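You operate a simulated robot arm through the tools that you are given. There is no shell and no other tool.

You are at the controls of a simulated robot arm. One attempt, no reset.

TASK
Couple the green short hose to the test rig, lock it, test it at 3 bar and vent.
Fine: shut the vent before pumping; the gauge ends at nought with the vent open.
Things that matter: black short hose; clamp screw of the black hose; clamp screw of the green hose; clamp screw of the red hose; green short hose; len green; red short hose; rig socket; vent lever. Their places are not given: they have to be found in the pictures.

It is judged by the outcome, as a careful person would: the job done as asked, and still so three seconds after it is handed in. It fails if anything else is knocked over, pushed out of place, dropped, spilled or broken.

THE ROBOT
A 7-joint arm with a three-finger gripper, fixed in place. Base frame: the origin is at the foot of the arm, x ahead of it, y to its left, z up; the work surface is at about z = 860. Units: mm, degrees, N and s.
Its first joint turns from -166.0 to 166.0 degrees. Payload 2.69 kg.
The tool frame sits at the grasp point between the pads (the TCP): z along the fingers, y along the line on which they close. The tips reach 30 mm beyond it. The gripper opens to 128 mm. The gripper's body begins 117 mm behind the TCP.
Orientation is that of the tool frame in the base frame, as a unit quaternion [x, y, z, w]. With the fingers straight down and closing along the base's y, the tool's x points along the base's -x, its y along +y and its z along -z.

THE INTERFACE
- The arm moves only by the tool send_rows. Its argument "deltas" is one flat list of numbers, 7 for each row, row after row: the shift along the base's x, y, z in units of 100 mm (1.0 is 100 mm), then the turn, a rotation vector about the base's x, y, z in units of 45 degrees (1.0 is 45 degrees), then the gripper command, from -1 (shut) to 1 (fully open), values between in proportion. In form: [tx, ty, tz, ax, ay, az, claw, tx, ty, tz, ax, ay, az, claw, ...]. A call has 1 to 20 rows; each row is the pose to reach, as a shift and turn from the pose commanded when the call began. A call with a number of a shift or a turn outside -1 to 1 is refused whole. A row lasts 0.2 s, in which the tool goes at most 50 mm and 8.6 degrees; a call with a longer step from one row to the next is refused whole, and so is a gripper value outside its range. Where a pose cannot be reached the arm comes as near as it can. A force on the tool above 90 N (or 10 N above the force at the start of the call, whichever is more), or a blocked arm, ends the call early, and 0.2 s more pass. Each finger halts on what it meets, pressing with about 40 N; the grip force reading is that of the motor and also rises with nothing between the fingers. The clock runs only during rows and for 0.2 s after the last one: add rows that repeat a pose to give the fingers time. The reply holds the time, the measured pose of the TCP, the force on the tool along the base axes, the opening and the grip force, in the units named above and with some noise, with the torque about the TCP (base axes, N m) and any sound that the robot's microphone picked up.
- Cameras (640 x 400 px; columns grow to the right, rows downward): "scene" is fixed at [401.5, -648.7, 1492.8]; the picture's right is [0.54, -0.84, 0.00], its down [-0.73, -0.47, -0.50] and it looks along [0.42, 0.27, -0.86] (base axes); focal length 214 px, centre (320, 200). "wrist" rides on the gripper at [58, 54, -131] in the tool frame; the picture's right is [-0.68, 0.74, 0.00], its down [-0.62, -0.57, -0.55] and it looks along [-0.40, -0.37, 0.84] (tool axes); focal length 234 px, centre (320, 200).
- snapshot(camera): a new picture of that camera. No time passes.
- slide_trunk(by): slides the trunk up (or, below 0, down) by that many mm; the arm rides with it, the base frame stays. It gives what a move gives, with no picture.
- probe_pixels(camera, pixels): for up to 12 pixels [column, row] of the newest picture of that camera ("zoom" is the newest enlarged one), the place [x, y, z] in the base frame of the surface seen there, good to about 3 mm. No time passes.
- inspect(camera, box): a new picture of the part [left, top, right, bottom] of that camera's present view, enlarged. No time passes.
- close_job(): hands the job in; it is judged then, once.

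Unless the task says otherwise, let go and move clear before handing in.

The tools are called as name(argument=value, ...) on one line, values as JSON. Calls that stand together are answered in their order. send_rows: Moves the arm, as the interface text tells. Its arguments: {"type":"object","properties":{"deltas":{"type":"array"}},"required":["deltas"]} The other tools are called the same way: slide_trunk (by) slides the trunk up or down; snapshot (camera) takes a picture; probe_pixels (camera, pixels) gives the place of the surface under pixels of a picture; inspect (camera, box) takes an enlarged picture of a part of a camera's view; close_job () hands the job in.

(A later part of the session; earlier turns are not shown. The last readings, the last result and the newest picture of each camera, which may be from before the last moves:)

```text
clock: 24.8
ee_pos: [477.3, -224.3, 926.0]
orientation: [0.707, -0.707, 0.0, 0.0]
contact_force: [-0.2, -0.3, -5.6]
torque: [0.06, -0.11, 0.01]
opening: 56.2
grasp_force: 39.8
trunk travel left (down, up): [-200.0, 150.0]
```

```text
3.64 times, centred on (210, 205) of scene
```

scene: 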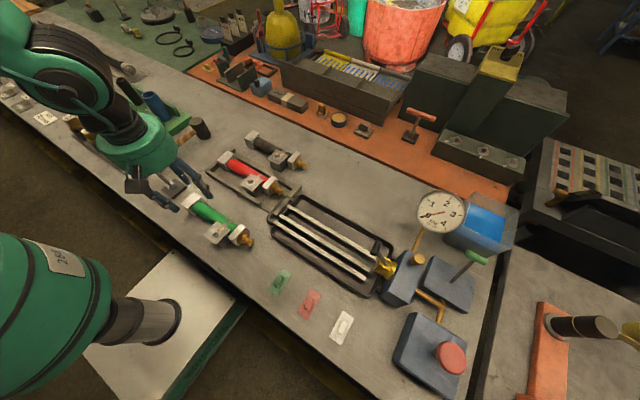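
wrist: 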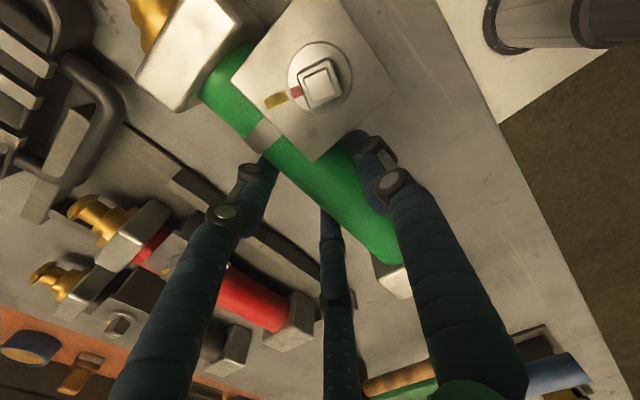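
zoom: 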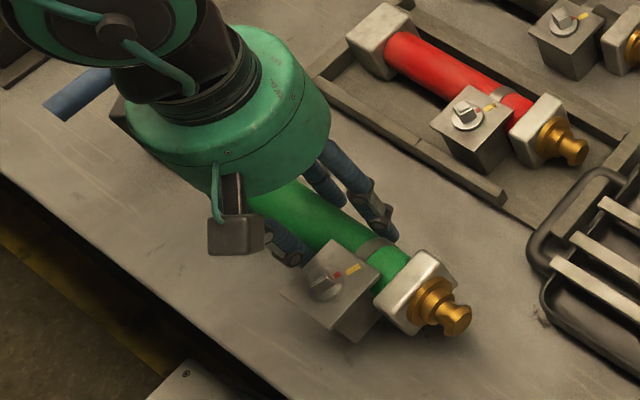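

The hose is lifted level (about 5.6 N) with no slip seen. I probe its collar and tail to get its pose relative to the hand, and zoom on the socket for its axis.

probe_pixels(camera="wrist", pixels=[[185, 10], [140, 75], [185, 108], [240, 20], [190, 60], [215, 95], [240, 50], [290, 160], [330, 200], [390, 250], [395, 275], [240, 80]])

inspect(camera="scene", box=[150, 170, 270, 260])

probe_pixels(camera="zoom", pixels=[[370, 310], [410, 300], [440, 255], [485, 275], [395, 330], [440, 335], [465, 310], [500, 325], [480, 345], [300, 195], [350, 240], [400, 230]])

```text
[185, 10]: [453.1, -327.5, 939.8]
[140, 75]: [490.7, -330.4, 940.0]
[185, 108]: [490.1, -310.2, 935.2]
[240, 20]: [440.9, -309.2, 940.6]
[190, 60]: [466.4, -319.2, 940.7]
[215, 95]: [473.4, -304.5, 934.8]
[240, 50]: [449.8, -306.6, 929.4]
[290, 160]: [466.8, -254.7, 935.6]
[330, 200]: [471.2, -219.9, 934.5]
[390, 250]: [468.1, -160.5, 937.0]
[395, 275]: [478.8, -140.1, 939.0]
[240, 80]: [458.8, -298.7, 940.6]
```

```text
4.44 times, centred on (210, 215) of scene
```

zoom: 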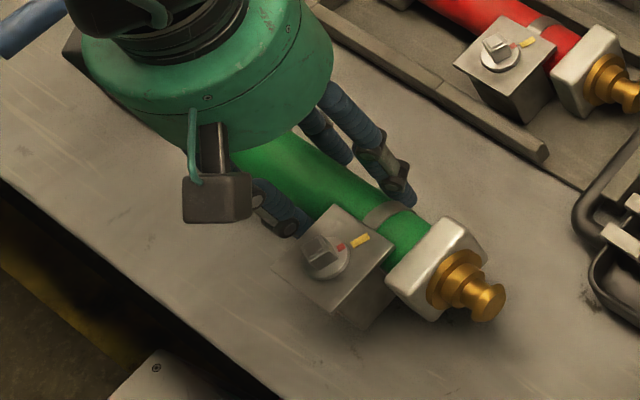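

```text
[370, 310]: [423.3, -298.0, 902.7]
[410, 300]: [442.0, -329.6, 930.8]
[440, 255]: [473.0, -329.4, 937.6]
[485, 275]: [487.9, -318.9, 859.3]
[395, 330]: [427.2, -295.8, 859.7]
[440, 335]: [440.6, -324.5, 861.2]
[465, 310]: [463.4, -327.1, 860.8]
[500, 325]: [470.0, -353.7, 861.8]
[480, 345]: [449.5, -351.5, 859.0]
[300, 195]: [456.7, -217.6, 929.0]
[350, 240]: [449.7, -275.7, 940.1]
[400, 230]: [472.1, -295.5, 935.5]
```

The hose axis is at TCP −10 mm in x and −10.4 mm in z, level; the socket axis is near x=600, z≈923. I carry it at z≈1000 along −y, then over the rails.

send_rows(deltas=[0, 0, 0.2, 0, 0, 0, -1, 0, 0, 0.4, 0, 0, 0, -1, 0, -0.1, 0.6, 0, 0, 0, -1, 0, -0.3, 0.74, 0, 0, 0, -1, 0, -0.5, 0.74, 0, 0, 0, -1, 0, -0.7, 0.74, 0, 0, 0, -1, 0, -0.9, 0.74, 0, 0, 0, -1, 0, -1.0, 0.74, 0, 0, 0, -1])

send_rows(deltas=[0, -0.2, 0, 0, 0, 0, -1, 0, -0.4, 0, 0, 0, 0, -1, 0, -0.6, 0, 0, 0, 0, -1, 0, -0.8, 0, 0, 0, 0, -1, 0, -1.0, 0, 0, 0, 0, -1])

send_rows(deltas=[0.1, -0.15, 0, 0, 0, 0, -1, 0.25, -0.3, 0, 0, 0, 0, -1, 0.4, -0.45, 0, 0, 0, 0, -1, 0.55, -0.55, 0, 0, 0, 0, -1, 0.7, -0.55, 0, 0, 0, 0, -1])

send_rows(deltas=[0.16, 0, 0, 0, 0, 0, -1, 0.32, 0, 0, 0, 0, 0, -1, 0.48, 0, 0, 0, 0, 0, -1, 0.64, 0, 0, 0, 0, 0, -1, 0.64, 0, 0, 0, 0, 0, -1])

snapshot(camera="scene")

snapshot(camera="wrist")

```text
clock: 26.6
ee_pos: [476.4, -325.2, 1000.4]
orientation: [0.707, -0.707, 0.0, 0.0]
contact_force: [0.2, -0.2, -4.7]
torque: [0.08, -0.12, 0.02]
opening: 56.1
grasp_force: 40.1
trunk travel left (down, up): [-200.0, 150.0]
```

```text
clock: 27.8
ee_pos: [477.4, -425.2, 998.3]
orientation: [0.708, -0.706, 0.0, 0.0]
contact_force: [0.4, 0.2, -5.3]
torque: [0.05, -0.08, 0.0]
opening: 56.3
grasp_force: 39.9
trunk travel left (down, up): [-200.0, 150.0]
```

```text
clock: 29.0
ee_pos: [547.4, -482.2, 1000.0]
orientation: [0.707, -0.707, 0.001, 0.0]
contact_force: [0.7, 0.4, -4.5]
torque: [0.06, -0.08, 0.01]
opening: 56.0
grasp_force: 39.6
trunk travel left (down, up): [-200.0, 150.0]
```

```text
clock: 30.2
ee_pos: [611.1, -479.5, 1000.0]
orientation: [-0.707, 0.707, 0.0, -0.001]
contact_force: [0.1, -0.2, -4.9]
torque: [0.04, -0.08, 0.03]
opening: 56.0
grasp_force: 39.9
trunk travel left (down, up): [-200.0, 150.0]
```

```text
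taken
```

scene: 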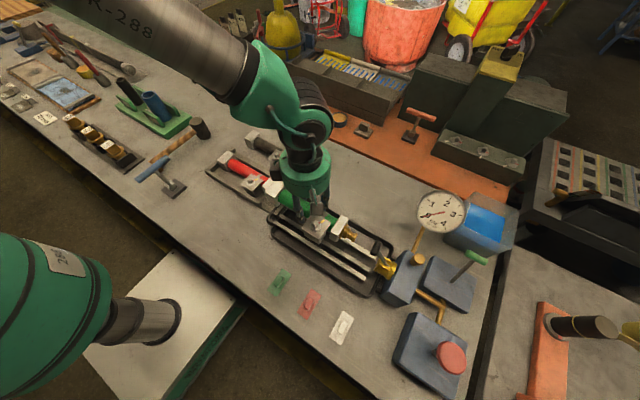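

```text
taken
```

wrist: 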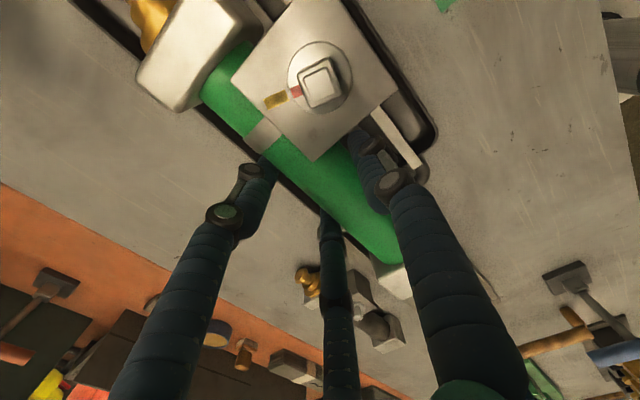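

The hose is over the rails with its plug toward the socket. I zoom in to compare the plug and socket positions before lowering.

inspect(camera="scene", box=[280, 190, 430, 300])

probe_pixels(camera="zoom", pixels=[[255, 120], [222, 165], [225, 180], [250, 150], [275, 180], [285, 195], [265, 185], [240, 210], [195, 130], [155, 160], [400, 260], [420, 290]])

```text
3.64 times, centred on (355, 245) of scene
```

zoom: 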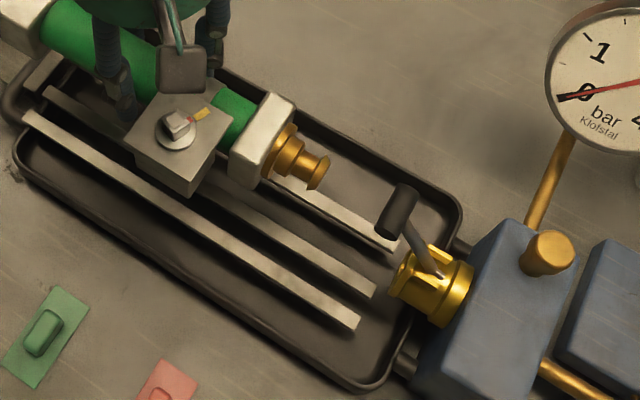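

```text
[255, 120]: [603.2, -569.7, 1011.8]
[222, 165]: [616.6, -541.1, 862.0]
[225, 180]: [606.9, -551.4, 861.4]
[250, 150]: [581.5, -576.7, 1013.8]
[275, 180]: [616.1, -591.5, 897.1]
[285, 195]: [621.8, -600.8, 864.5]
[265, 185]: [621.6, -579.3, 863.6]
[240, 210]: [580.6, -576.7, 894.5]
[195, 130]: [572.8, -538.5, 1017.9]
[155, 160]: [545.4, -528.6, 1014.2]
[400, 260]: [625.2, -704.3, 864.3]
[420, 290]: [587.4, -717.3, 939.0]
```

I take a tight zoom on the socket and on the plug, probing their outlines for axis positions.

inspect(camera="scene", box=[370, 240, 418, 285])

probe_pixels(camera="zoom", pixels=[[250, 140], [225, 175], [210, 205], [205, 235], [230, 250], [270, 270], [330, 180], [360, 150], [400, 170], [380, 210], [350, 260], [320, 300]])

probe_pixels(camera="zoom", pixels=[[240, 200], [255, 170], [225, 225], [260, 230], [300, 290], [290, 320], [420, 200], [390, 240], [365, 285], [340, 320], [320, 170], [250, 160]])

inspect(camera="scene", box=[330, 205, 370, 250])

probe_pixels(camera="zoom", pixels=[[330, 180], [300, 220], [270, 250], [360, 240], [340, 270], [310, 290], [380, 290], [350, 310], [395, 320], [375, 330], [290, 170], [250, 200]])

```text
8.89 times, centred on (394, 262) of scene
```

zoom: 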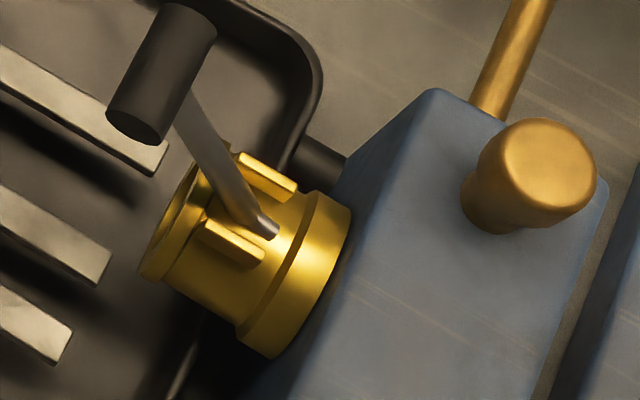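

```text
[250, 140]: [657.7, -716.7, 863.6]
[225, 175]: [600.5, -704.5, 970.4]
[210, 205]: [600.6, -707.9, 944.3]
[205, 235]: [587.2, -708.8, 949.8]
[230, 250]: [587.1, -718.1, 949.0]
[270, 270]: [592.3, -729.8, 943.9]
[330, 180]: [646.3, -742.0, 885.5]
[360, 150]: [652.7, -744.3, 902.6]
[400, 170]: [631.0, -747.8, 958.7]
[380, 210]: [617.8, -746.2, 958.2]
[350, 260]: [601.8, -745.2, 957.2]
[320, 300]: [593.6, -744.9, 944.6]
```

```text
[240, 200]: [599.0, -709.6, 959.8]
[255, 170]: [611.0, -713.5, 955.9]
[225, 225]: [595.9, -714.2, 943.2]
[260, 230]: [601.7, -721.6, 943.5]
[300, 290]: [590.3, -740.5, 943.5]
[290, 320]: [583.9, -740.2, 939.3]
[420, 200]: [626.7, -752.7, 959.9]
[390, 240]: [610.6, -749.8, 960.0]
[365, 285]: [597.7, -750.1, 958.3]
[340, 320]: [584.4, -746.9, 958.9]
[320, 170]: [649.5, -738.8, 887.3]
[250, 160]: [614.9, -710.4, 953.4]
```

```text
8.89 times, centred on (350, 228) of scene
```

zoom: 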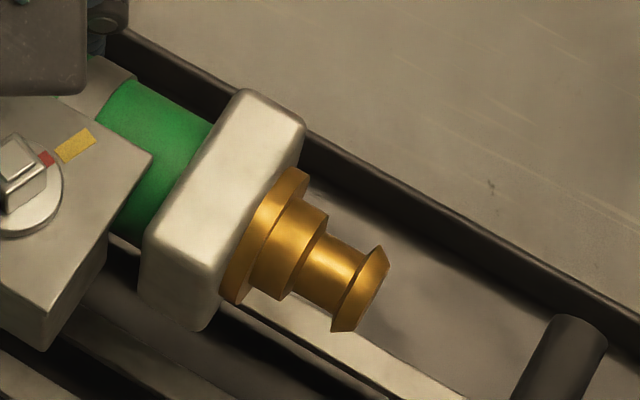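

```text
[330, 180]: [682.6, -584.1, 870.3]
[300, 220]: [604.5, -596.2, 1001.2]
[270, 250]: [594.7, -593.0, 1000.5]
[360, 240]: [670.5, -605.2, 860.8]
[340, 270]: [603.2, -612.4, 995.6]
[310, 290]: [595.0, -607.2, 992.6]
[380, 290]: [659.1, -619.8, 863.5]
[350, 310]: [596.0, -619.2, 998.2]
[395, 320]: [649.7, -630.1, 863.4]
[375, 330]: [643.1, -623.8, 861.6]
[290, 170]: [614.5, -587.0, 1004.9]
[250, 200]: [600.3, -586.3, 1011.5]
```

Both axes agree at x≈600, with the socket at z≈923. I lower the hose to just above the rails.

send_rows(deltas=[0, 0, -0.16, 0, 0, 0, -1, 0, 0, -0.32, 0, 0, 0, -1, 0, 0, -0.46, 0, 0, 0, -1, 0, 0, -0.56, 0, 0, 0, -1, 0, 0, -0.62, 0, 0, 0, -1, 0, 0, -0.64, 0, 0, 0, -1])

inspect(camera="scene", box=[280, 190, 430, 300])

snapshot(camera="wrist")

```text
clock: 31.6
ee_pos: [609.4, -482.2, 935.1]
orientation: [0.707, -0.707, 0.0, 0.0]
contact_force: [0.1, -0.5, -3.8]
torque: [0.04, -0.12, 0.0]
opening: 56.1
grasp_force: 39.9
trunk travel left (down, up): [-200.0, 150.0]
```

```text
3.64 times, centred on (355, 245) of scene
```

zoom: 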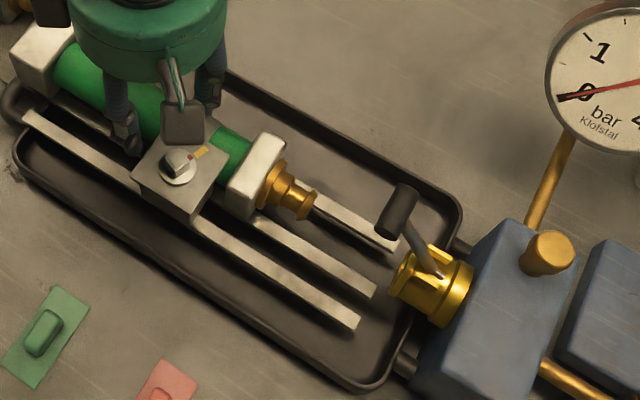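

```text
taken
```

wrist: 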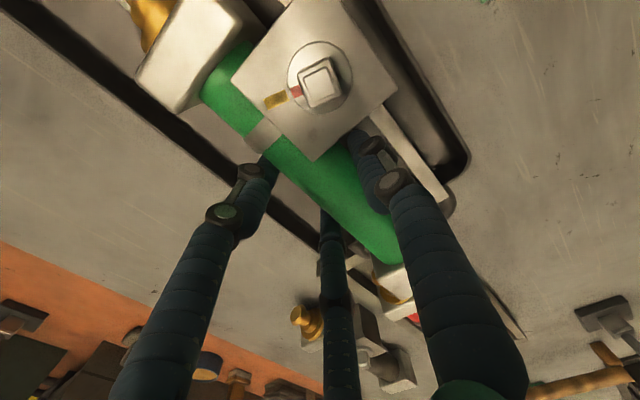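

The down force eased from about −5 to −3.8 N, so it is nearly on the rails. I lower in 1 mm steps until the weight is taken.

send_rows(deltas=[0, 0, -0.01, 0, 0, 0, -1, 0, 0, -0.015, 0, 0, 0, -1])

send_rows(deltas=[0, 0, -0.01, 0, 0, 0, -1, 0, 0, -0.01, 0, 0, 0, -1])

```text
clock: 32.2
ee_pos: [611.3, -481.3, 934.3]
orientation: [0.707, -0.707, 0.0, 0.0]
contact_force: [-0.2, 0.4, -4.7]
torque: [0.06, -0.1, 0.02]
opening: 56.0
grasp_force: 40.0
trunk travel left (down, up): [-200.0, 150.0]
```

```text
clock: 32.8
ee_pos: [611.3, -480.4, 933.8]
orientation: [0.708, -0.707, 0.0, 0.0]
contact_force: [0.5, -0.1, -1.0]
torque: [-0.2, 0.16, -0.05]
opening: 56.3
grasp_force: 39.8
trunk travel left (down, up): [-200.0, 150.0]
```

The rails now carry the hose (force −1 N). I slide it 70 mm toward the socket, then look.

send_rows(deltas=[0, -0.1, 0, 0, 0, 0, -1, 0, -0.2, 0, 0, 0, 0, -1, 0, -0.3, 0, 0, 0, 0, -1, 0, -0.4, 0, 0, 0, 0, -1, 0, -0.5, 0, 0, 0, 0, -1, 0, -0.6, 0, 0, 0, 0, -1, 0, -0.68, 0, 0, 0, 0, -1])

inspect(camera="scene", box=[300, 200, 430, 300])

```text
clock: 34.4
ee_pos: [610.9, -548.6, 932.7]
orientation: [-0.707, 0.707, 0.0, 0.0]
contact_force: [0.0, 1.9, -1.2]
torque: [-0.11, 0.14, -0.18]
opening: 56.1
grasp_force: 40.2
trunk travel left (down, up): [-200.0, 150.0]
```

```text
4.00 times, centred on (365, 250) of scene
```

zoom: 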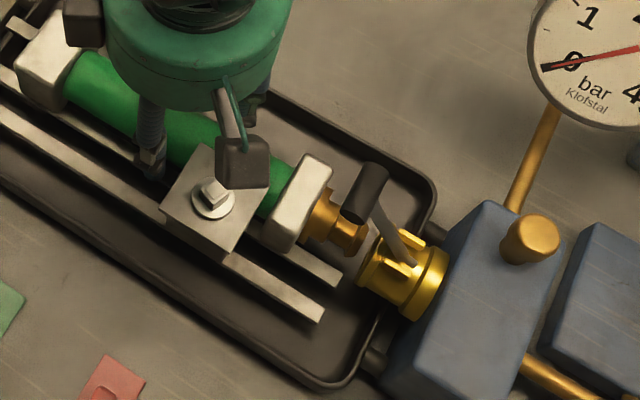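

The plug at (345,238) is lined up with the socket mouth (370,265). I push on slowly, watching the force.

send_rows(deltas=[0, -0.05, 0, 0, 0, 0, -1, 0, -0.1, 0, 0, 0, 0, -1, 0, -0.15, 0, 0, 0, 0, -1, 0, -0.18, 0, 0, 0, 0, -1, 0, -0.21, 0, 0, 0, 0, -1, 0, -0.24, 0, 0, 0, 0, -1, 0, -0.27, 0, 0, 0, 0, -1, 0, -0.3, 0, 0, 0, 0, -1])

inspect(camera="scene", box=[320, 200, 430, 300])

```text
clock: 36.2
ee_pos: [611.9, -580.4, 933.8]
orientation: [-0.707, 0.708, 0.0, -0.001]
contact_force: [-0.7, 2.9, 0.5]
torque: [-0.1, -0.08, -0.17]
opening: 55.9
grasp_force: 39.5
trunk travel left (down, up): [-200.0, 150.0]
```

```text
4.00 times, centred on (375, 250) of scene
```

zoom: 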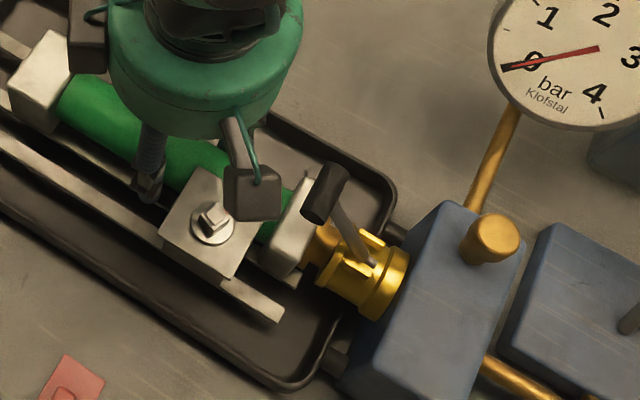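

The plug tip has gone in with only about 3 N. I keep pushing 2 mm at a time until it seats.

send_rows(deltas=[0, -0.02, 0, 0, 0, 0, -1, 0, -0.04, 0, 0, 0, 0, -1, 0, -0.06, 0, 0, 0, 0, -1, 0, -0.08, 0, 0, 0, 0, -1])

send_rows(deltas=[0, -0.02, 0, 0, 0, 0, -1, 0, -0.04, 0, 0, 0, 0, -1])

inspect(camera="scene", box=[350, 220, 430, 290])

```text
clock: 37.2
ee_pos: [610.1, -585.6, 933.0]
orientation: [-0.706, 0.708, 0.0, 0.0]
contact_force: [-1.2, 3.7, -0.3]
torque: [0.0, -0.03, -0.22]
opening: 56.1
grasp_force: 39.7
trunk travel left (down, up): [-200.0, 150.0]
```

```text
clock: 37.8
ee_pos: [610.5, -587.5, 932.7]
orientation: [0.708, -0.706, -0.001, 0.0]
contact_force: [0.8, 27.7, 7.8]
torque: [0.21, -0.15, -0.14]
opening: 56.1
grasp_force: 40.0
trunk travel left (down, up): [-200.0, 150.0]
```

```text
5.71 times, centred on (390, 255) of scene
```

zoom: 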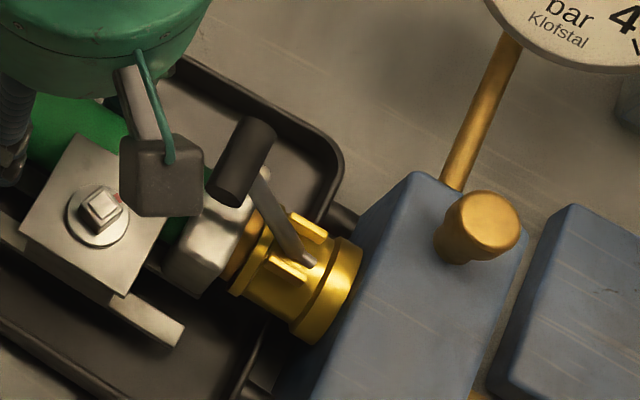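

Resistance rose to 28 N at y≈-587.5, with the plug's flange touching the socket rim (zoom (245,240)). I press 2 mm more to see whether it is seated or only a seal.

send_rows(deltas=[0, -0.02, 0, 0, 0, 0, -1, 0, -0.02, 0, 0, 0, 0, -1])

inspect(camera="scene", box=[370, 235, 415, 275])

```text
clock: 38.4
ee_pos: [611.2, -587.1, 934.0]
orientation: [-0.707, 0.707, 0.001, 0.0]
contact_force: [6.1, 57.0, 8.3]
torque: [1.32, 0.04, -0.38]
opening: 55.8
grasp_force: 39.2
trunk travel left (down, up): [-200.0, 150.0]
```

```text
10.00 times, centred on (392, 255) of scene
```

zoom: 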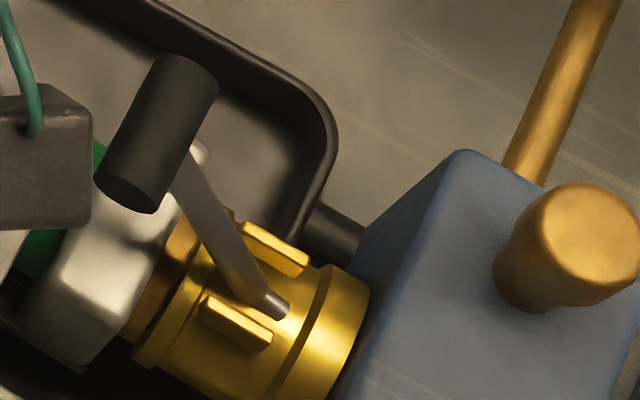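

It doesn't move under 57 N, so the plug is seated. I ease off, open the jaws and lift clear.

send_rows(deltas=[0, 0.02, 0, 0, 0, 0, -1, 0, 0.035, 0, 0, 0, 0, -1])

send_rows(deltas=[0, 0, 0, 0, 0, 0, -0.05, 0, 0, 0, 0, 0, 0, 0.1, 0, 0, 0, 0, 0, 0, 0.2, 0, 0, 0, 0, 0, 0, 0.2])

inspect(camera="scene", box=[330, 210, 430, 290])

```text
clock: 39.0
ee_pos: [610.0, -589.0, 932.8]
orientation: [0.707, -0.707, 0.001, 0.001]
contact_force: [7.8, 42.6, -0.6]
torque: [0.7, -0.11, -0.02]
opening: 56.0
grasp_force: 40.6
trunk travel left (down, up): [-200.0, 150.0]
```

```text
clock: 40.0
ee_pos: [610.6, -590.8, 932.5]
orientation: [-0.707, 0.707, -0.001, 0.001]
contact_force: [1.2, -1.5, 0.1]
torque: [-0.01, 0.01, -0.03]
opening: 76.8
grasp_force: 0.0
trunk travel left (down, up): [-200.0, 150.0]
```

```text
5.00 times, centred on (380, 250) of scene
```

zoom: 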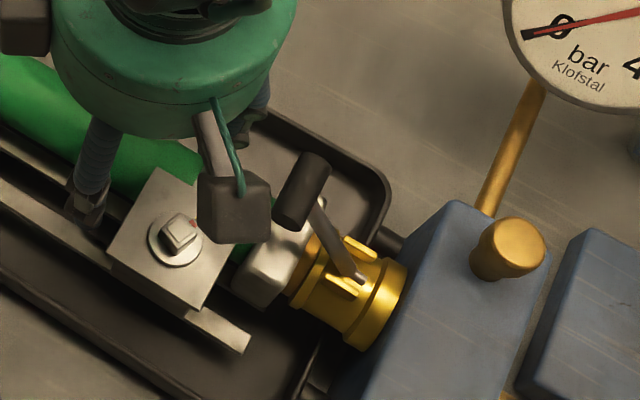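

The jaws are open and the force is nil; the hose stays in place. I lift clear and look.

send_rows(deltas=[0, 0, 0.15, 0, 0, 0, 0.2, 0, 0, 0.35, 0, 0, 0, 0.2, 0, 0, 0.55, 0, 0, 0, 0.2, 0, 0, 0.75, 0, 0, 0, 0.2, 0, 0, 1.0, 0, 0, 0, 0.2])

send_rows(deltas=[0, 0.15, 0.2, 0, 0, 0, 0.2, 0, 0.3, 0.4, 0, 0, 0, 0.2, 0, 0.5, 0.6, 0, 0, 0, 0.2, 0, 0.7, 0.6, 0, 0, 0, 0.2])

snapshot(camera="scene")

inspect(camera="scene", box=[280, 180, 430, 300])

inspect(camera="scene", box=[365, 235, 415, 280])

```text
clock: 41.2
ee_pos: [610.4, -587.6, 1034.3]
orientation: [-0.707, 0.707, 0.0, 0.0]
contact_force: [-0.2, -0.4, -0.3]
torque: [0.02, 0.01, -0.03]
opening: 77.1
grasp_force: 0.0
trunk travel left (down, up): [-200.0, 150.0]
```

```text
clock: 42.2
ee_pos: [610.7, -519.1, 1094.4]
orientation: [-0.707, 0.708, -0.001, 0.001]
contact_force: [-0.2, 0.1, 0.6]
torque: [-0.01, -0.03, -0.04]
opening: 76.9
grasp_force: 0.1
trunk travel left (down, up): [-200.0, 150.0]
```

```text
taken
```

scene: 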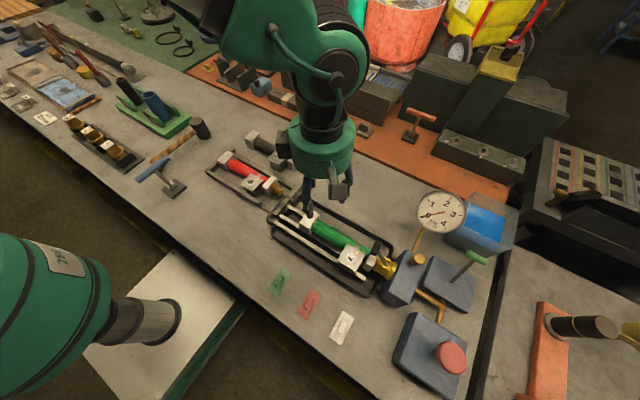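

```text
3.33 times, centred on (355, 240) of scene
```

zoom: 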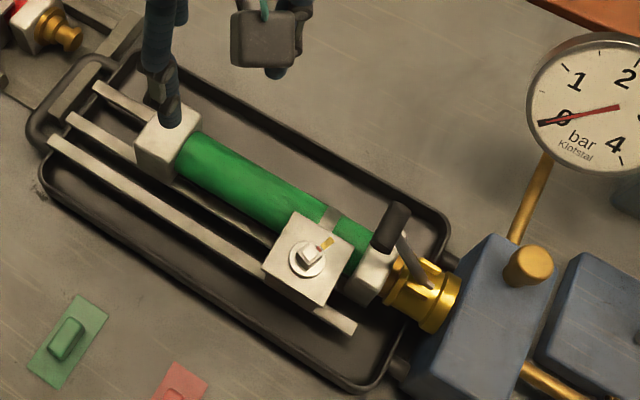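

```text
8.89 times, centred on (390, 258) of scene
```

zoom: 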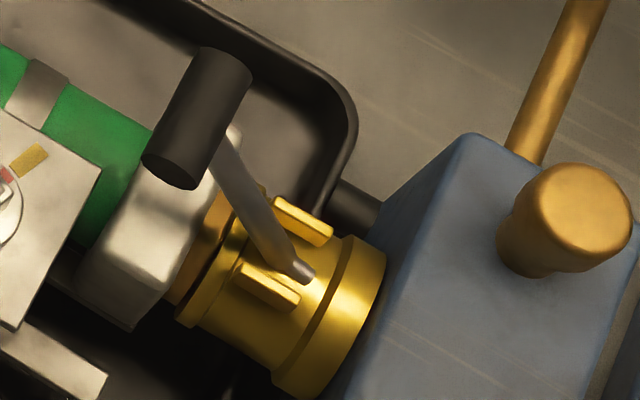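

The hose lies on the rails with its flange against the socket rim. The lever leans toward the mouth (open), so I'll close the jaws to a blunt pusher and nudge the handle back (−y) gently, watching the force.

send_rows(deltas=[-0.05, -0.2, -0.15, 0, 0, 0, -0.2, -0.1, -0.4, -0.3, 0, 0, 0, -0.6, -0.14, -0.6, -0.45, 0, 0, 0, -1, -0.14, -0.8, -0.6, 0, 0, 0, -1, -0.14, -1.0, -0.7, 0, 0, 0, -1, -0.14, -1.0, -0.77, 0, 0, 0, -1])

snapshot(camera="wrist")

inspect(camera="scene", box=[330, 190, 440, 290])

```text
clock: 43.6
ee_pos: [594.9, -618.9, 1015.1]
orientation: [-0.707, 0.707, -0.001, 0.0]
contact_force: [-0.5, -1.0, -0.9]
torque: [0.02, 0.02, -0.04]
opening: 2.3
grasp_force: 31.5
trunk travel left (down, up): [-200.0, 150.0]
```

```text
taken
```

wrist: 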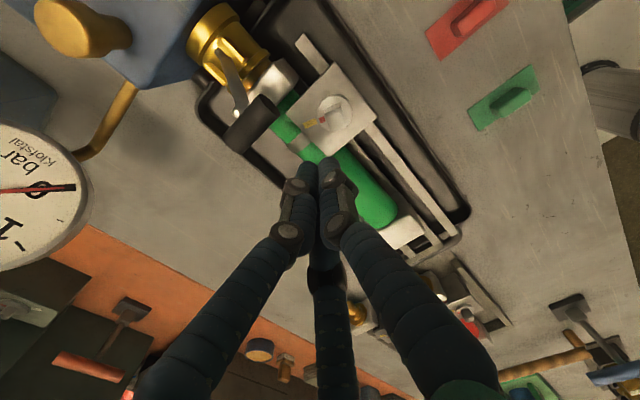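

```text
4.00 times, centred on (385, 240) of scene
```

zoom: 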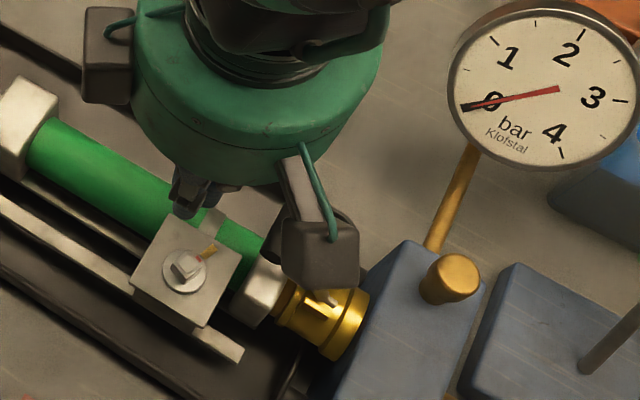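

The jaws are a closed bundle; the wrist sees the lever handle at (250,122). I probe it to get its exact place before pushing.

probe_pixels(camera="wrist", pixels=[[265, 103], [250, 122], [238, 145], [230, 130], [245, 105], [240, 95], [230, 75], [218, 50], [228, 55], [323, 165], [320, 185], [335, 165]])

inspect(camera="wrist", box=[170, 0, 370, 190])

```text
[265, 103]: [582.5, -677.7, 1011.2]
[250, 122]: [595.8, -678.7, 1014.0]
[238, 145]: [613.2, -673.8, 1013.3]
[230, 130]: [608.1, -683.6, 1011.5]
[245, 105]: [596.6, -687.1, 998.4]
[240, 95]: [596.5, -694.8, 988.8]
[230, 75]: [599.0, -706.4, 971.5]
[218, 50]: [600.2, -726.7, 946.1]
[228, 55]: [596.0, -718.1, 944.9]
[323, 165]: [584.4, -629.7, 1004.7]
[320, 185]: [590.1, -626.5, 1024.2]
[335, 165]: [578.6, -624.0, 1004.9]
```

```text
2.11 times, centred on (270, 95) of wrist
```

zoom: 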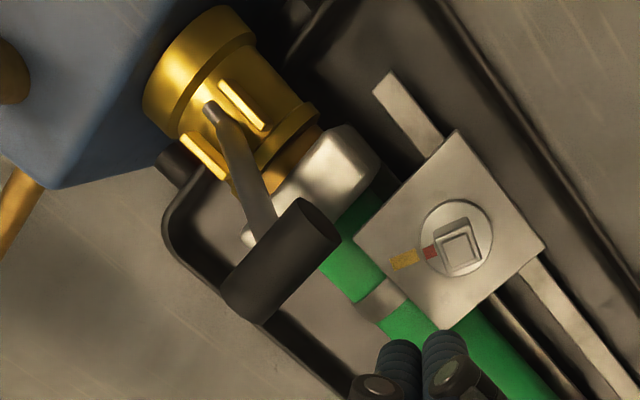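

The lever pivots about (600,-725,945) with the handle centre at about (598,-673,1003). I push −y gently: 36 mm, contact expected about midway.

send_rows(deltas=[0, -0.08, 0, 0, 0, 0, -1, 0, -0.16, 0, 0, 0, 0, -1, 0, -0.22, 0, 0, 0, 0, -1, 0, -0.26, 0, 0, 0, 0, -1, 0, -0.29, 0, 0, 0, 0, -1, 0, -0.31, 0, 0, 0, 0, -1])

inspect(camera="wrist", box=[170, 0, 370, 190])

```text
clock: 45.0
ee_pos: [596.1, -649.3, 1016.4]
orientation: [-0.707, 0.707, 0.0, 0.0]
contact_force: [0.3, 0.0, 0.7]
torque: [0.05, 0.02, -0.01]
opening: 2.0
grasp_force: 31.5
trunk travel left (down, up): [-200.0, 150.0]
```

```text
2.11 times, centred on (270, 95) of wrist
```

zoom: 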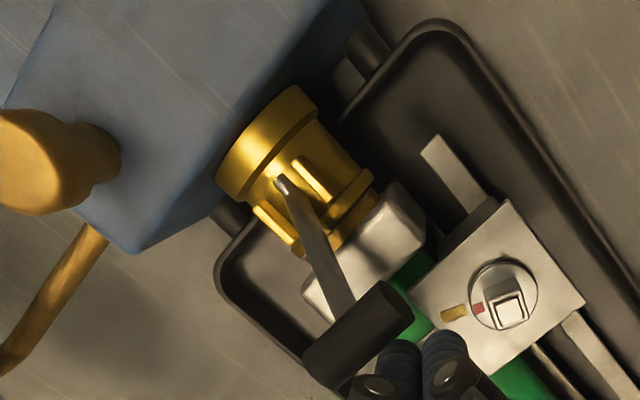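

The bundle is just at the handle, no force yet. I nudge on in 3 mm steps.

send_rows(deltas=[0, -0.03, 0, 0, 0, 0, -1, 0, -0.06, 0, 0, 0, 0, -1, 0, -0.09, 0, 0, 0, 0, -1])

inspect(camera="wrist", box=[170, 0, 370, 190])

```text
clock: 45.8
ee_pos: [597.0, -659.4, 1016.3]
orientation: [-0.707, 0.707, 0.0, 0.001]
contact_force: [0.0, 1.9, 0.3]
torque: [0.0, 0.03, 0.05]
opening: 2.1
grasp_force: 31.1
trunk travel left (down, up): [-200.0, 150.0]
```

```text
2.11 times, centred on (270, 95) of wrist
```

zoom: 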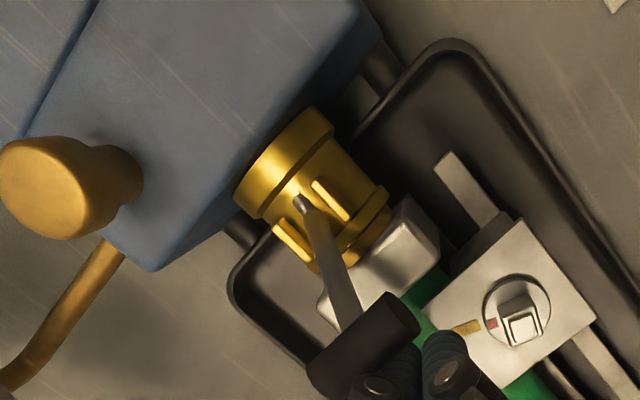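

Contact just begins (1.9 N). I push another 10 mm in small steps.

send_rows(deltas=[0, -0.03, 0, 0, 0, 0, -1, 0, -0.06, 0, 0, 0, 0, -1, 0, -0.09, 0, 0, 0, 0, -1])

inspect(camera="wrist", box=[170, 0, 370, 190])

```text
clock: 46.6
ee_pos: [596.7, -667.2, 1016.1]
orientation: [-0.707, 0.707, 0.0, 0.0]
contact_force: [0.6, 0.5, -0.1]
torque: [-0.02, -0.02, 0.01]
opening: 2.2
grasp_force: 31.5
trunk travel left (down, up): [-200.0, 150.0]
```

```text
2.11 times, centred on (270, 95) of wrist
```

zoom: 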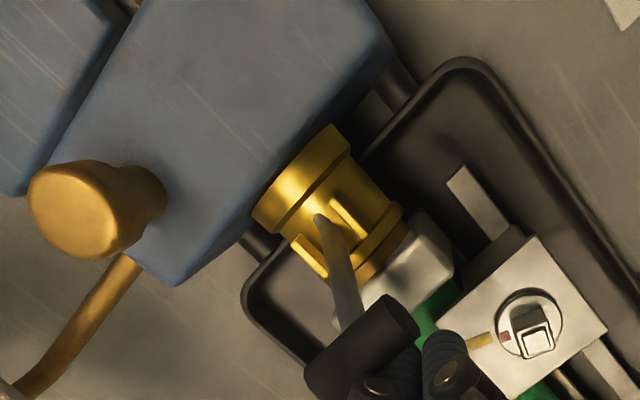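

The handle follows with almost no force, so it turns toward −y. Before going farther I check where the gauge stands relative to the hand.

snapshot(camera="scene")

probe_pixels(camera="scene", pixels=[[440, 195], [420, 205], [440, 212], [460, 215], [440, 230], [417, 243], [425, 235], [463, 205], [419, 258], [480, 215], [505, 230], [475, 255]])

snapshot(camera="wrist")

```text
taken
```

scene: 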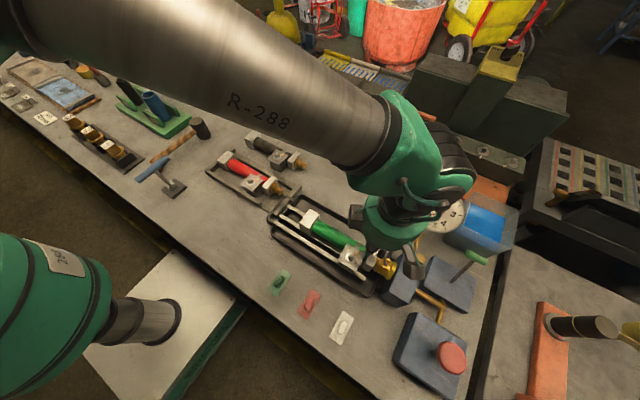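

```text
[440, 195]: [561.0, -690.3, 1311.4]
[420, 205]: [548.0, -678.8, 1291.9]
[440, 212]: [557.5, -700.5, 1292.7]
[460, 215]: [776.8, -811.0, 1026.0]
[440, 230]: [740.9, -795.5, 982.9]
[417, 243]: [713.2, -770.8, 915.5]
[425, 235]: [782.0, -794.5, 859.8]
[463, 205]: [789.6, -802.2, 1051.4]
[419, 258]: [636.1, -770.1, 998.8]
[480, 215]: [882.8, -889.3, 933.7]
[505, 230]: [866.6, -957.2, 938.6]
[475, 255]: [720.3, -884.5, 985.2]
```

```text
taken
```

wrist: 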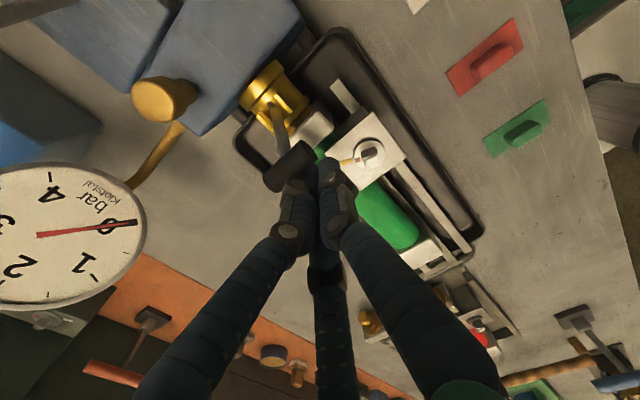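

The gauge is well away (x≥720, below the hand's body). I keep pushing the lever over in steps.

send_rows(deltas=[0, -0.05, 0, 0, 0, 0, -1, 0, -0.1, 0, 0, 0, 0, -1, 0, -0.15, 0, 0, 0, 0, -1, 0, -0.2, 0, 0, 0, 0, -1, 0, -0.25, 0, 0, 0, 0, -1, 0, -0.3, 0, 0, 0, 0, -1])

inspect(camera="wrist", box=[170, 0, 370, 190])

```text
clock: 48.0
ee_pos: [597.5, -698.1, 1017.1]
orientation: [-0.707, 0.707, 0.0, 0.0]
contact_force: [-0.1, 0.0, 0.0]
torque: [-0.01, -0.04, 0.02]
opening: 2.1
grasp_force: 31.5
trunk travel left (down, up): [-200.0, 150.0]
```

```text
2.11 times, centred on (270, 95) of wrist
```

zoom: 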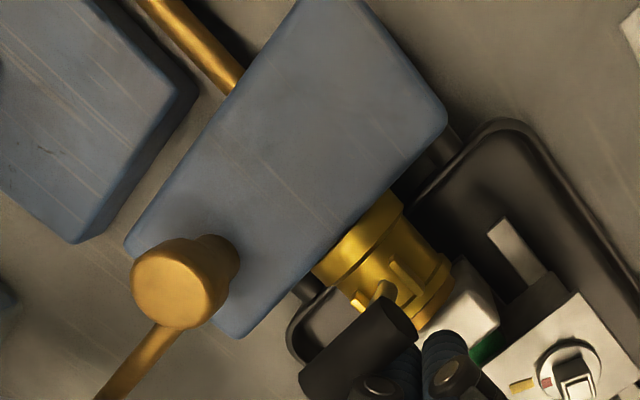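

The lever is near upright and still moving freely. I continue 30 mm more.

send_rows(deltas=[0, -0.05, 0, 0, 0, 0, -1, 0, -0.1, 0, 0, 0, 0, -1, 0, -0.15, 0, 0, 0, 0, -1, 0, -0.2, 0, 0, 0, 0, -1, 0, -0.25, 0, 0, 0, 0, -1])

inspect(camera="wrist", box=[170, 0, 370, 190])

```text
clock: 49.2
ee_pos: [596.1, -722.9, 1015.4]
orientation: [0.707, -0.707, 0.001, 0.0]
contact_force: [-0.1, -0.4, 0.6]
torque: [0.0, 0.02, -0.01]
opening: 2.0
grasp_force: 31.3
trunk travel left (down, up): [-200.0, 150.0]
```

```text
2.11 times, centred on (270, 95) of wrist
```

zoom: 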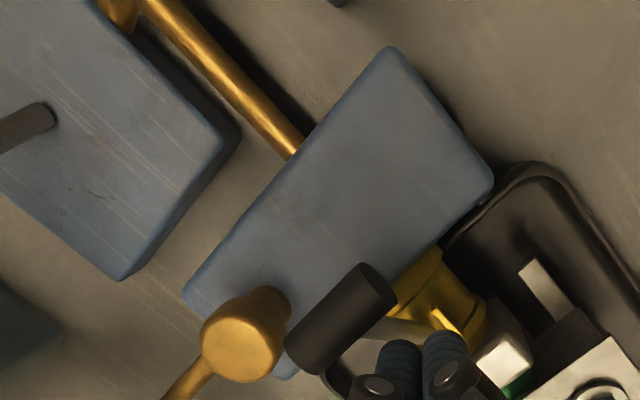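

The handle has gone over ahead of the bundle (zoom (340,310)), leaning back past upright. I probe it.

probe_pixels(camera="zoom", pixels=[[375, 290], [340, 310], [310, 345], [330, 290], [380, 325], [400, 328], [425, 330], [440, 320], [250, 340], [280, 320], [300, 300], [350, 330]])

snapshot(camera="scene")

```text
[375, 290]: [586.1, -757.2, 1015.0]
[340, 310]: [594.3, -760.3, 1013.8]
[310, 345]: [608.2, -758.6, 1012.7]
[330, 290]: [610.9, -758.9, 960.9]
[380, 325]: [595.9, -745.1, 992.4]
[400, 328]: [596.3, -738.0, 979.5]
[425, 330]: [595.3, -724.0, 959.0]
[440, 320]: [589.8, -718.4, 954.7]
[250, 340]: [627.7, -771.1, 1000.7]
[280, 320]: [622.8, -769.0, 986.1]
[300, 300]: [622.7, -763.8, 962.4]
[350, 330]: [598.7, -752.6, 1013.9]
```

```text
taken
```

scene: 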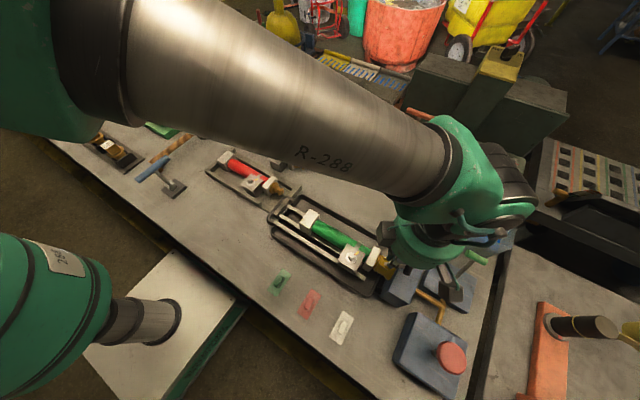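

The handle is now at y≈-757, the mirror of where it began (about the pivot at y≈-715), so it should be at its stop. I push slightly further to confirm.

send_rows(deltas=[0, -0.04, 0, 0, 0, 0, -1, 0, -0.07, 0, 0, 0, 0, -1, 0, -0.1, 0, 0, 0, 0, -1])

send_rows(deltas=[0, -0.02, 0, 0, 0, 0, -1, 0, -0.04, 0, 0, 0, 0, -1])

inspect(camera="wrist", box=[170, 0, 370, 190])

```text
clock: 50.0
ee_pos: [597.6, -727.4, 1017.8]
orientation: [0.707, -0.707, -0.001, 0.0]
contact_force: [2.4, 55.8, 12.6]
torque: [1.27, -0.07, 0.21]
opening: 2.1
grasp_force: 31.9
trunk travel left (down, up): [-200.0, 150.0]
```

```text
clock: 50.6
ee_pos: [598.1, -728.7, 1018.4]
orientation: [0.707, -0.707, -0.001, -0.001]
contact_force: [9.1, 81.9, 19.8]
torque: [1.88, -0.31, 0.33]
opening: 2.2
grasp_force: 31.2
trunk travel left (down, up): [-200.0, 150.0]
```

```text
2.11 times, centred on (270, 95) of wrist
```

zoom: 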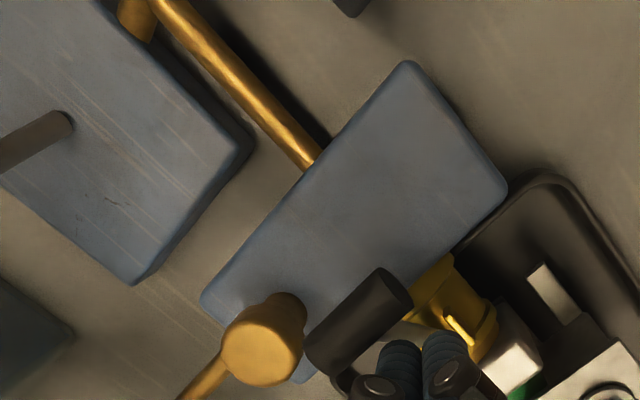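

The lever is firmly at its stop. I back off and lift, then look at the coupling.

send_rows(deltas=[0, 0.08, 0, 0, 0, 0, -1, 0, 0.25, 0.05, 0, 0, 0, -1, 0, 0.45, 0.25, 0, 0, 0, -1, 0, 0.65, 0.5, 0, 0, 0, -1, 0, 0.85, 0.75, 0, 0, 0, -1, 0, 1.0, 1.0, 0, 0, 0, -1])

send_rows(deltas=[-0.2, 0.25, 0.2, 0, 0, 0, -1, -0.4, 0.5, 0.4, 0, 0, 0, -1, -0.6, 0.75, 0.4, 0, 0, 0, -1, -0.8, 1.0, 0.4, 0, 0, 0, -1])

snapshot(camera="scene")

inspect(camera="scene", box=[365, 235, 425, 285])

inspect(camera="scene", box=[280, 180, 430, 300])

inspect(camera="scene", box=[420, 230, 520, 310])

```text
clock: 52.0
ee_pos: [597.5, -636.5, 1116.7]
orientation: [0.707, -0.707, 0.0, 0.0]
contact_force: [0.3, 0.2, -0.3]
torque: [-0.03, -0.01, 0.0]
opening: 2.3
grasp_force: 31.4
trunk travel left (down, up): [-200.0, 150.0]
```

```text
clock: 53.0
ee_pos: [517.3, -534.8, 1157.8]
orientation: [-0.707, 0.707, 0.0, 0.0]
contact_force: [-0.5, -0.4, -0.5]
torque: [0.07, 0.08, -0.03]
opening: 2.4
grasp_force: 31.7
trunk travel left (down, up): [-200.0, 150.0]
```

```text
taken
```

scene: 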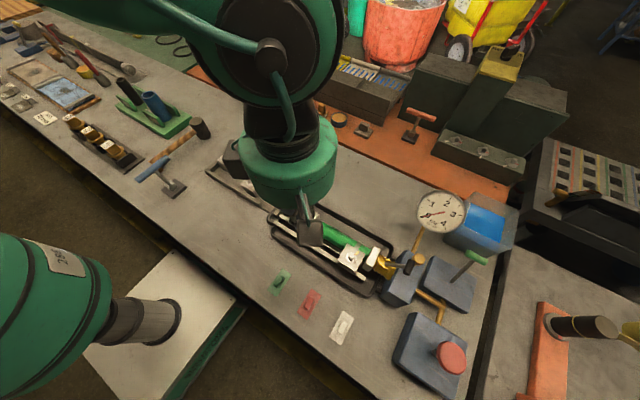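

```text
8.00 times, centred on (395, 260) of scene
```

zoom: 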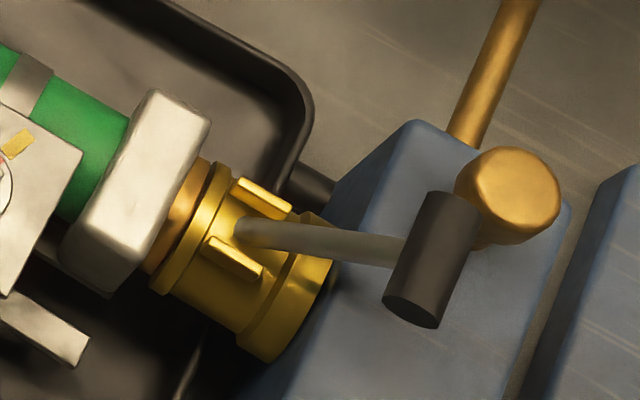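

```text
3.33 times, centred on (355, 240) of scene
```

zoom: 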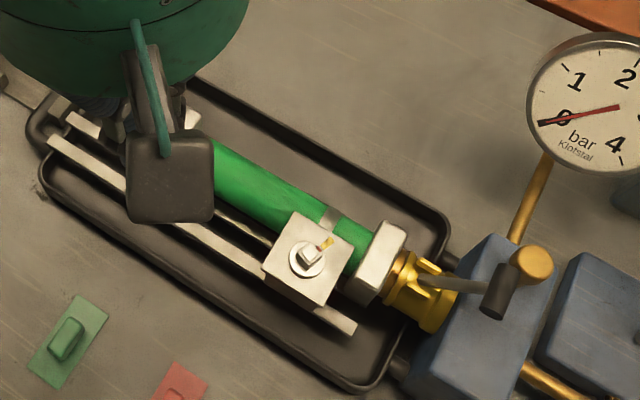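

```text
5.00 times, centred on (470, 270) of scene
```

zoom: 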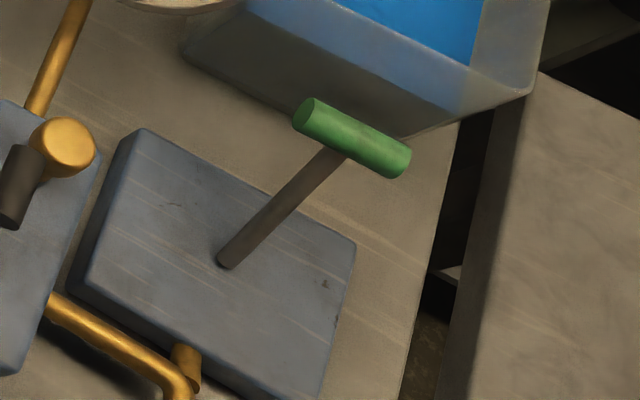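

The lever is back and the coupling looks flush; next is the vent lever, which stands at the edge of reach. I probe the gauge, vent block and handle accurately to plan a tilted approach that keeps clear of the gauge.

inspect(camera="scene", box=[400, 180, 520, 300])

probe_pixels(camera="zoom", pixels=[[257, 107], [182, 110], [330, 105], [257, 45], [257, 170], [215, 165], [300, 60], [208, 65], [210, 200], [200, 250], [340, 150], [430, 150]])

probe_pixels(camera="zoom", pixels=[[345, 250], [370, 265], [395, 275], [360, 275], [340, 290], [310, 325], [290, 340], [245, 250], [400, 320], [340, 400], [205, 360], [470, 200]])

```text
3.33 times, centred on (460, 240) of scene
```

zoom: 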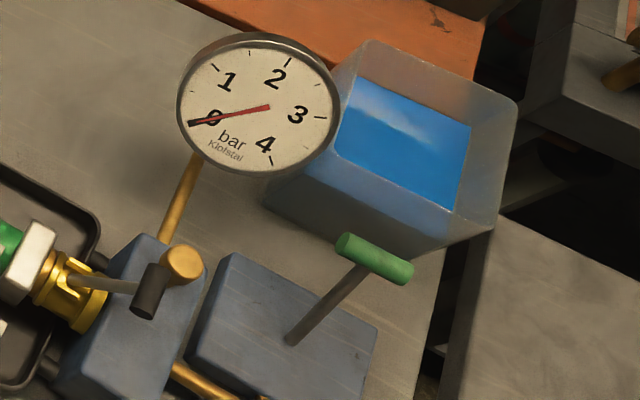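

```text
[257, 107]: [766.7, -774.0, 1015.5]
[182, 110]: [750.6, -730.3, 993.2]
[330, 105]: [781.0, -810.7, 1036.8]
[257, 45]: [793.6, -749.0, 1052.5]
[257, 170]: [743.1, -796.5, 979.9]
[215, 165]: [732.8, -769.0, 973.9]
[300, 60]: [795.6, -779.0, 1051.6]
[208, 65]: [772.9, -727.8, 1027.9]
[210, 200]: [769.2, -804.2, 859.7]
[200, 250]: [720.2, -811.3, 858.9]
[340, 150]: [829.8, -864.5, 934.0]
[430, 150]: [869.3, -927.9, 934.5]
```

```text
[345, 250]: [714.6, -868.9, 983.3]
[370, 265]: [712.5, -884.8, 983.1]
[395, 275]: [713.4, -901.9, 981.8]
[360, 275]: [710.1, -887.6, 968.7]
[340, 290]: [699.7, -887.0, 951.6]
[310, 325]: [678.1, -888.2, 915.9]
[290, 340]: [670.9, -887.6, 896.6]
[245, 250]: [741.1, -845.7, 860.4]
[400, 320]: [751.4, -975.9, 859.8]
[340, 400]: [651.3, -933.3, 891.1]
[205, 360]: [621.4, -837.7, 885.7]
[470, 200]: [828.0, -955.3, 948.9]
```

The gauge sits at (767,-774,1015), radius about 47, clear of a hand tilted 40° toward the vent lever. I check the tank's near edge, since one jaw must pass on the far side of the green handle.

probe_pixels(camera="zoom", pixels=[[372, 45], [512, 105], [497, 215], [440, 240], [350, 210], [300, 200], [335, 80], [380, 215], [440, 205], [420, 235], [410, 225], [455, 225]])

inspect(camera="scene", box=[440, 230, 500, 290])

probe_pixels(camera="zoom", pixels=[[290, 100], [320, 60], [300, 130], [340, 105], [370, 170], [410, 130], [440, 160], [415, 195], [400, 165], [340, 190], [260, 270], [230, 310]])

```text
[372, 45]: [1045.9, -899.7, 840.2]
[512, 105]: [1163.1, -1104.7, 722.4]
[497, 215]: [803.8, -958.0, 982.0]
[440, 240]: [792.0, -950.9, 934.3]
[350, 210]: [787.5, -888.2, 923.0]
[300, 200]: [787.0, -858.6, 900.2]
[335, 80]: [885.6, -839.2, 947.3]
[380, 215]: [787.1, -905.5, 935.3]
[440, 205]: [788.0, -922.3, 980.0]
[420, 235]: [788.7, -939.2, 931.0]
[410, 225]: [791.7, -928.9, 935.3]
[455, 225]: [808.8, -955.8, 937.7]
```

```text
6.67 times, centred on (470, 260) of scene
```

zoom: 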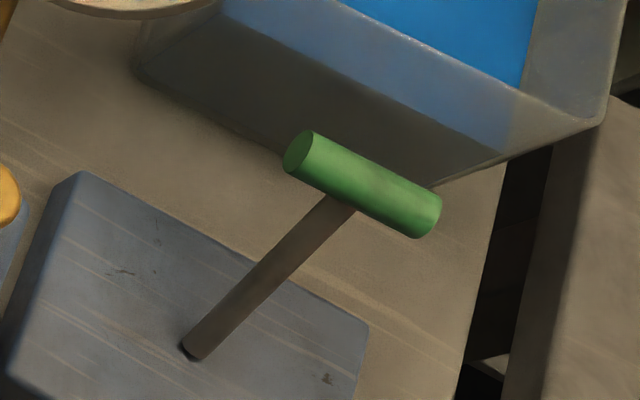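

```text
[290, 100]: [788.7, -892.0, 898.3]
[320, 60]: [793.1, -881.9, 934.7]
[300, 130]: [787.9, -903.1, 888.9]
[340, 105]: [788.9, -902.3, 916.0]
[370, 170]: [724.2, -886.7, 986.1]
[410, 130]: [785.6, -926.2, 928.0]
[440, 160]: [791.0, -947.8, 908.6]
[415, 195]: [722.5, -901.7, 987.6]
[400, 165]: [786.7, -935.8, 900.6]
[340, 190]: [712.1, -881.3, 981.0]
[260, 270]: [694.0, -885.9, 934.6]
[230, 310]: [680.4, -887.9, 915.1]
```

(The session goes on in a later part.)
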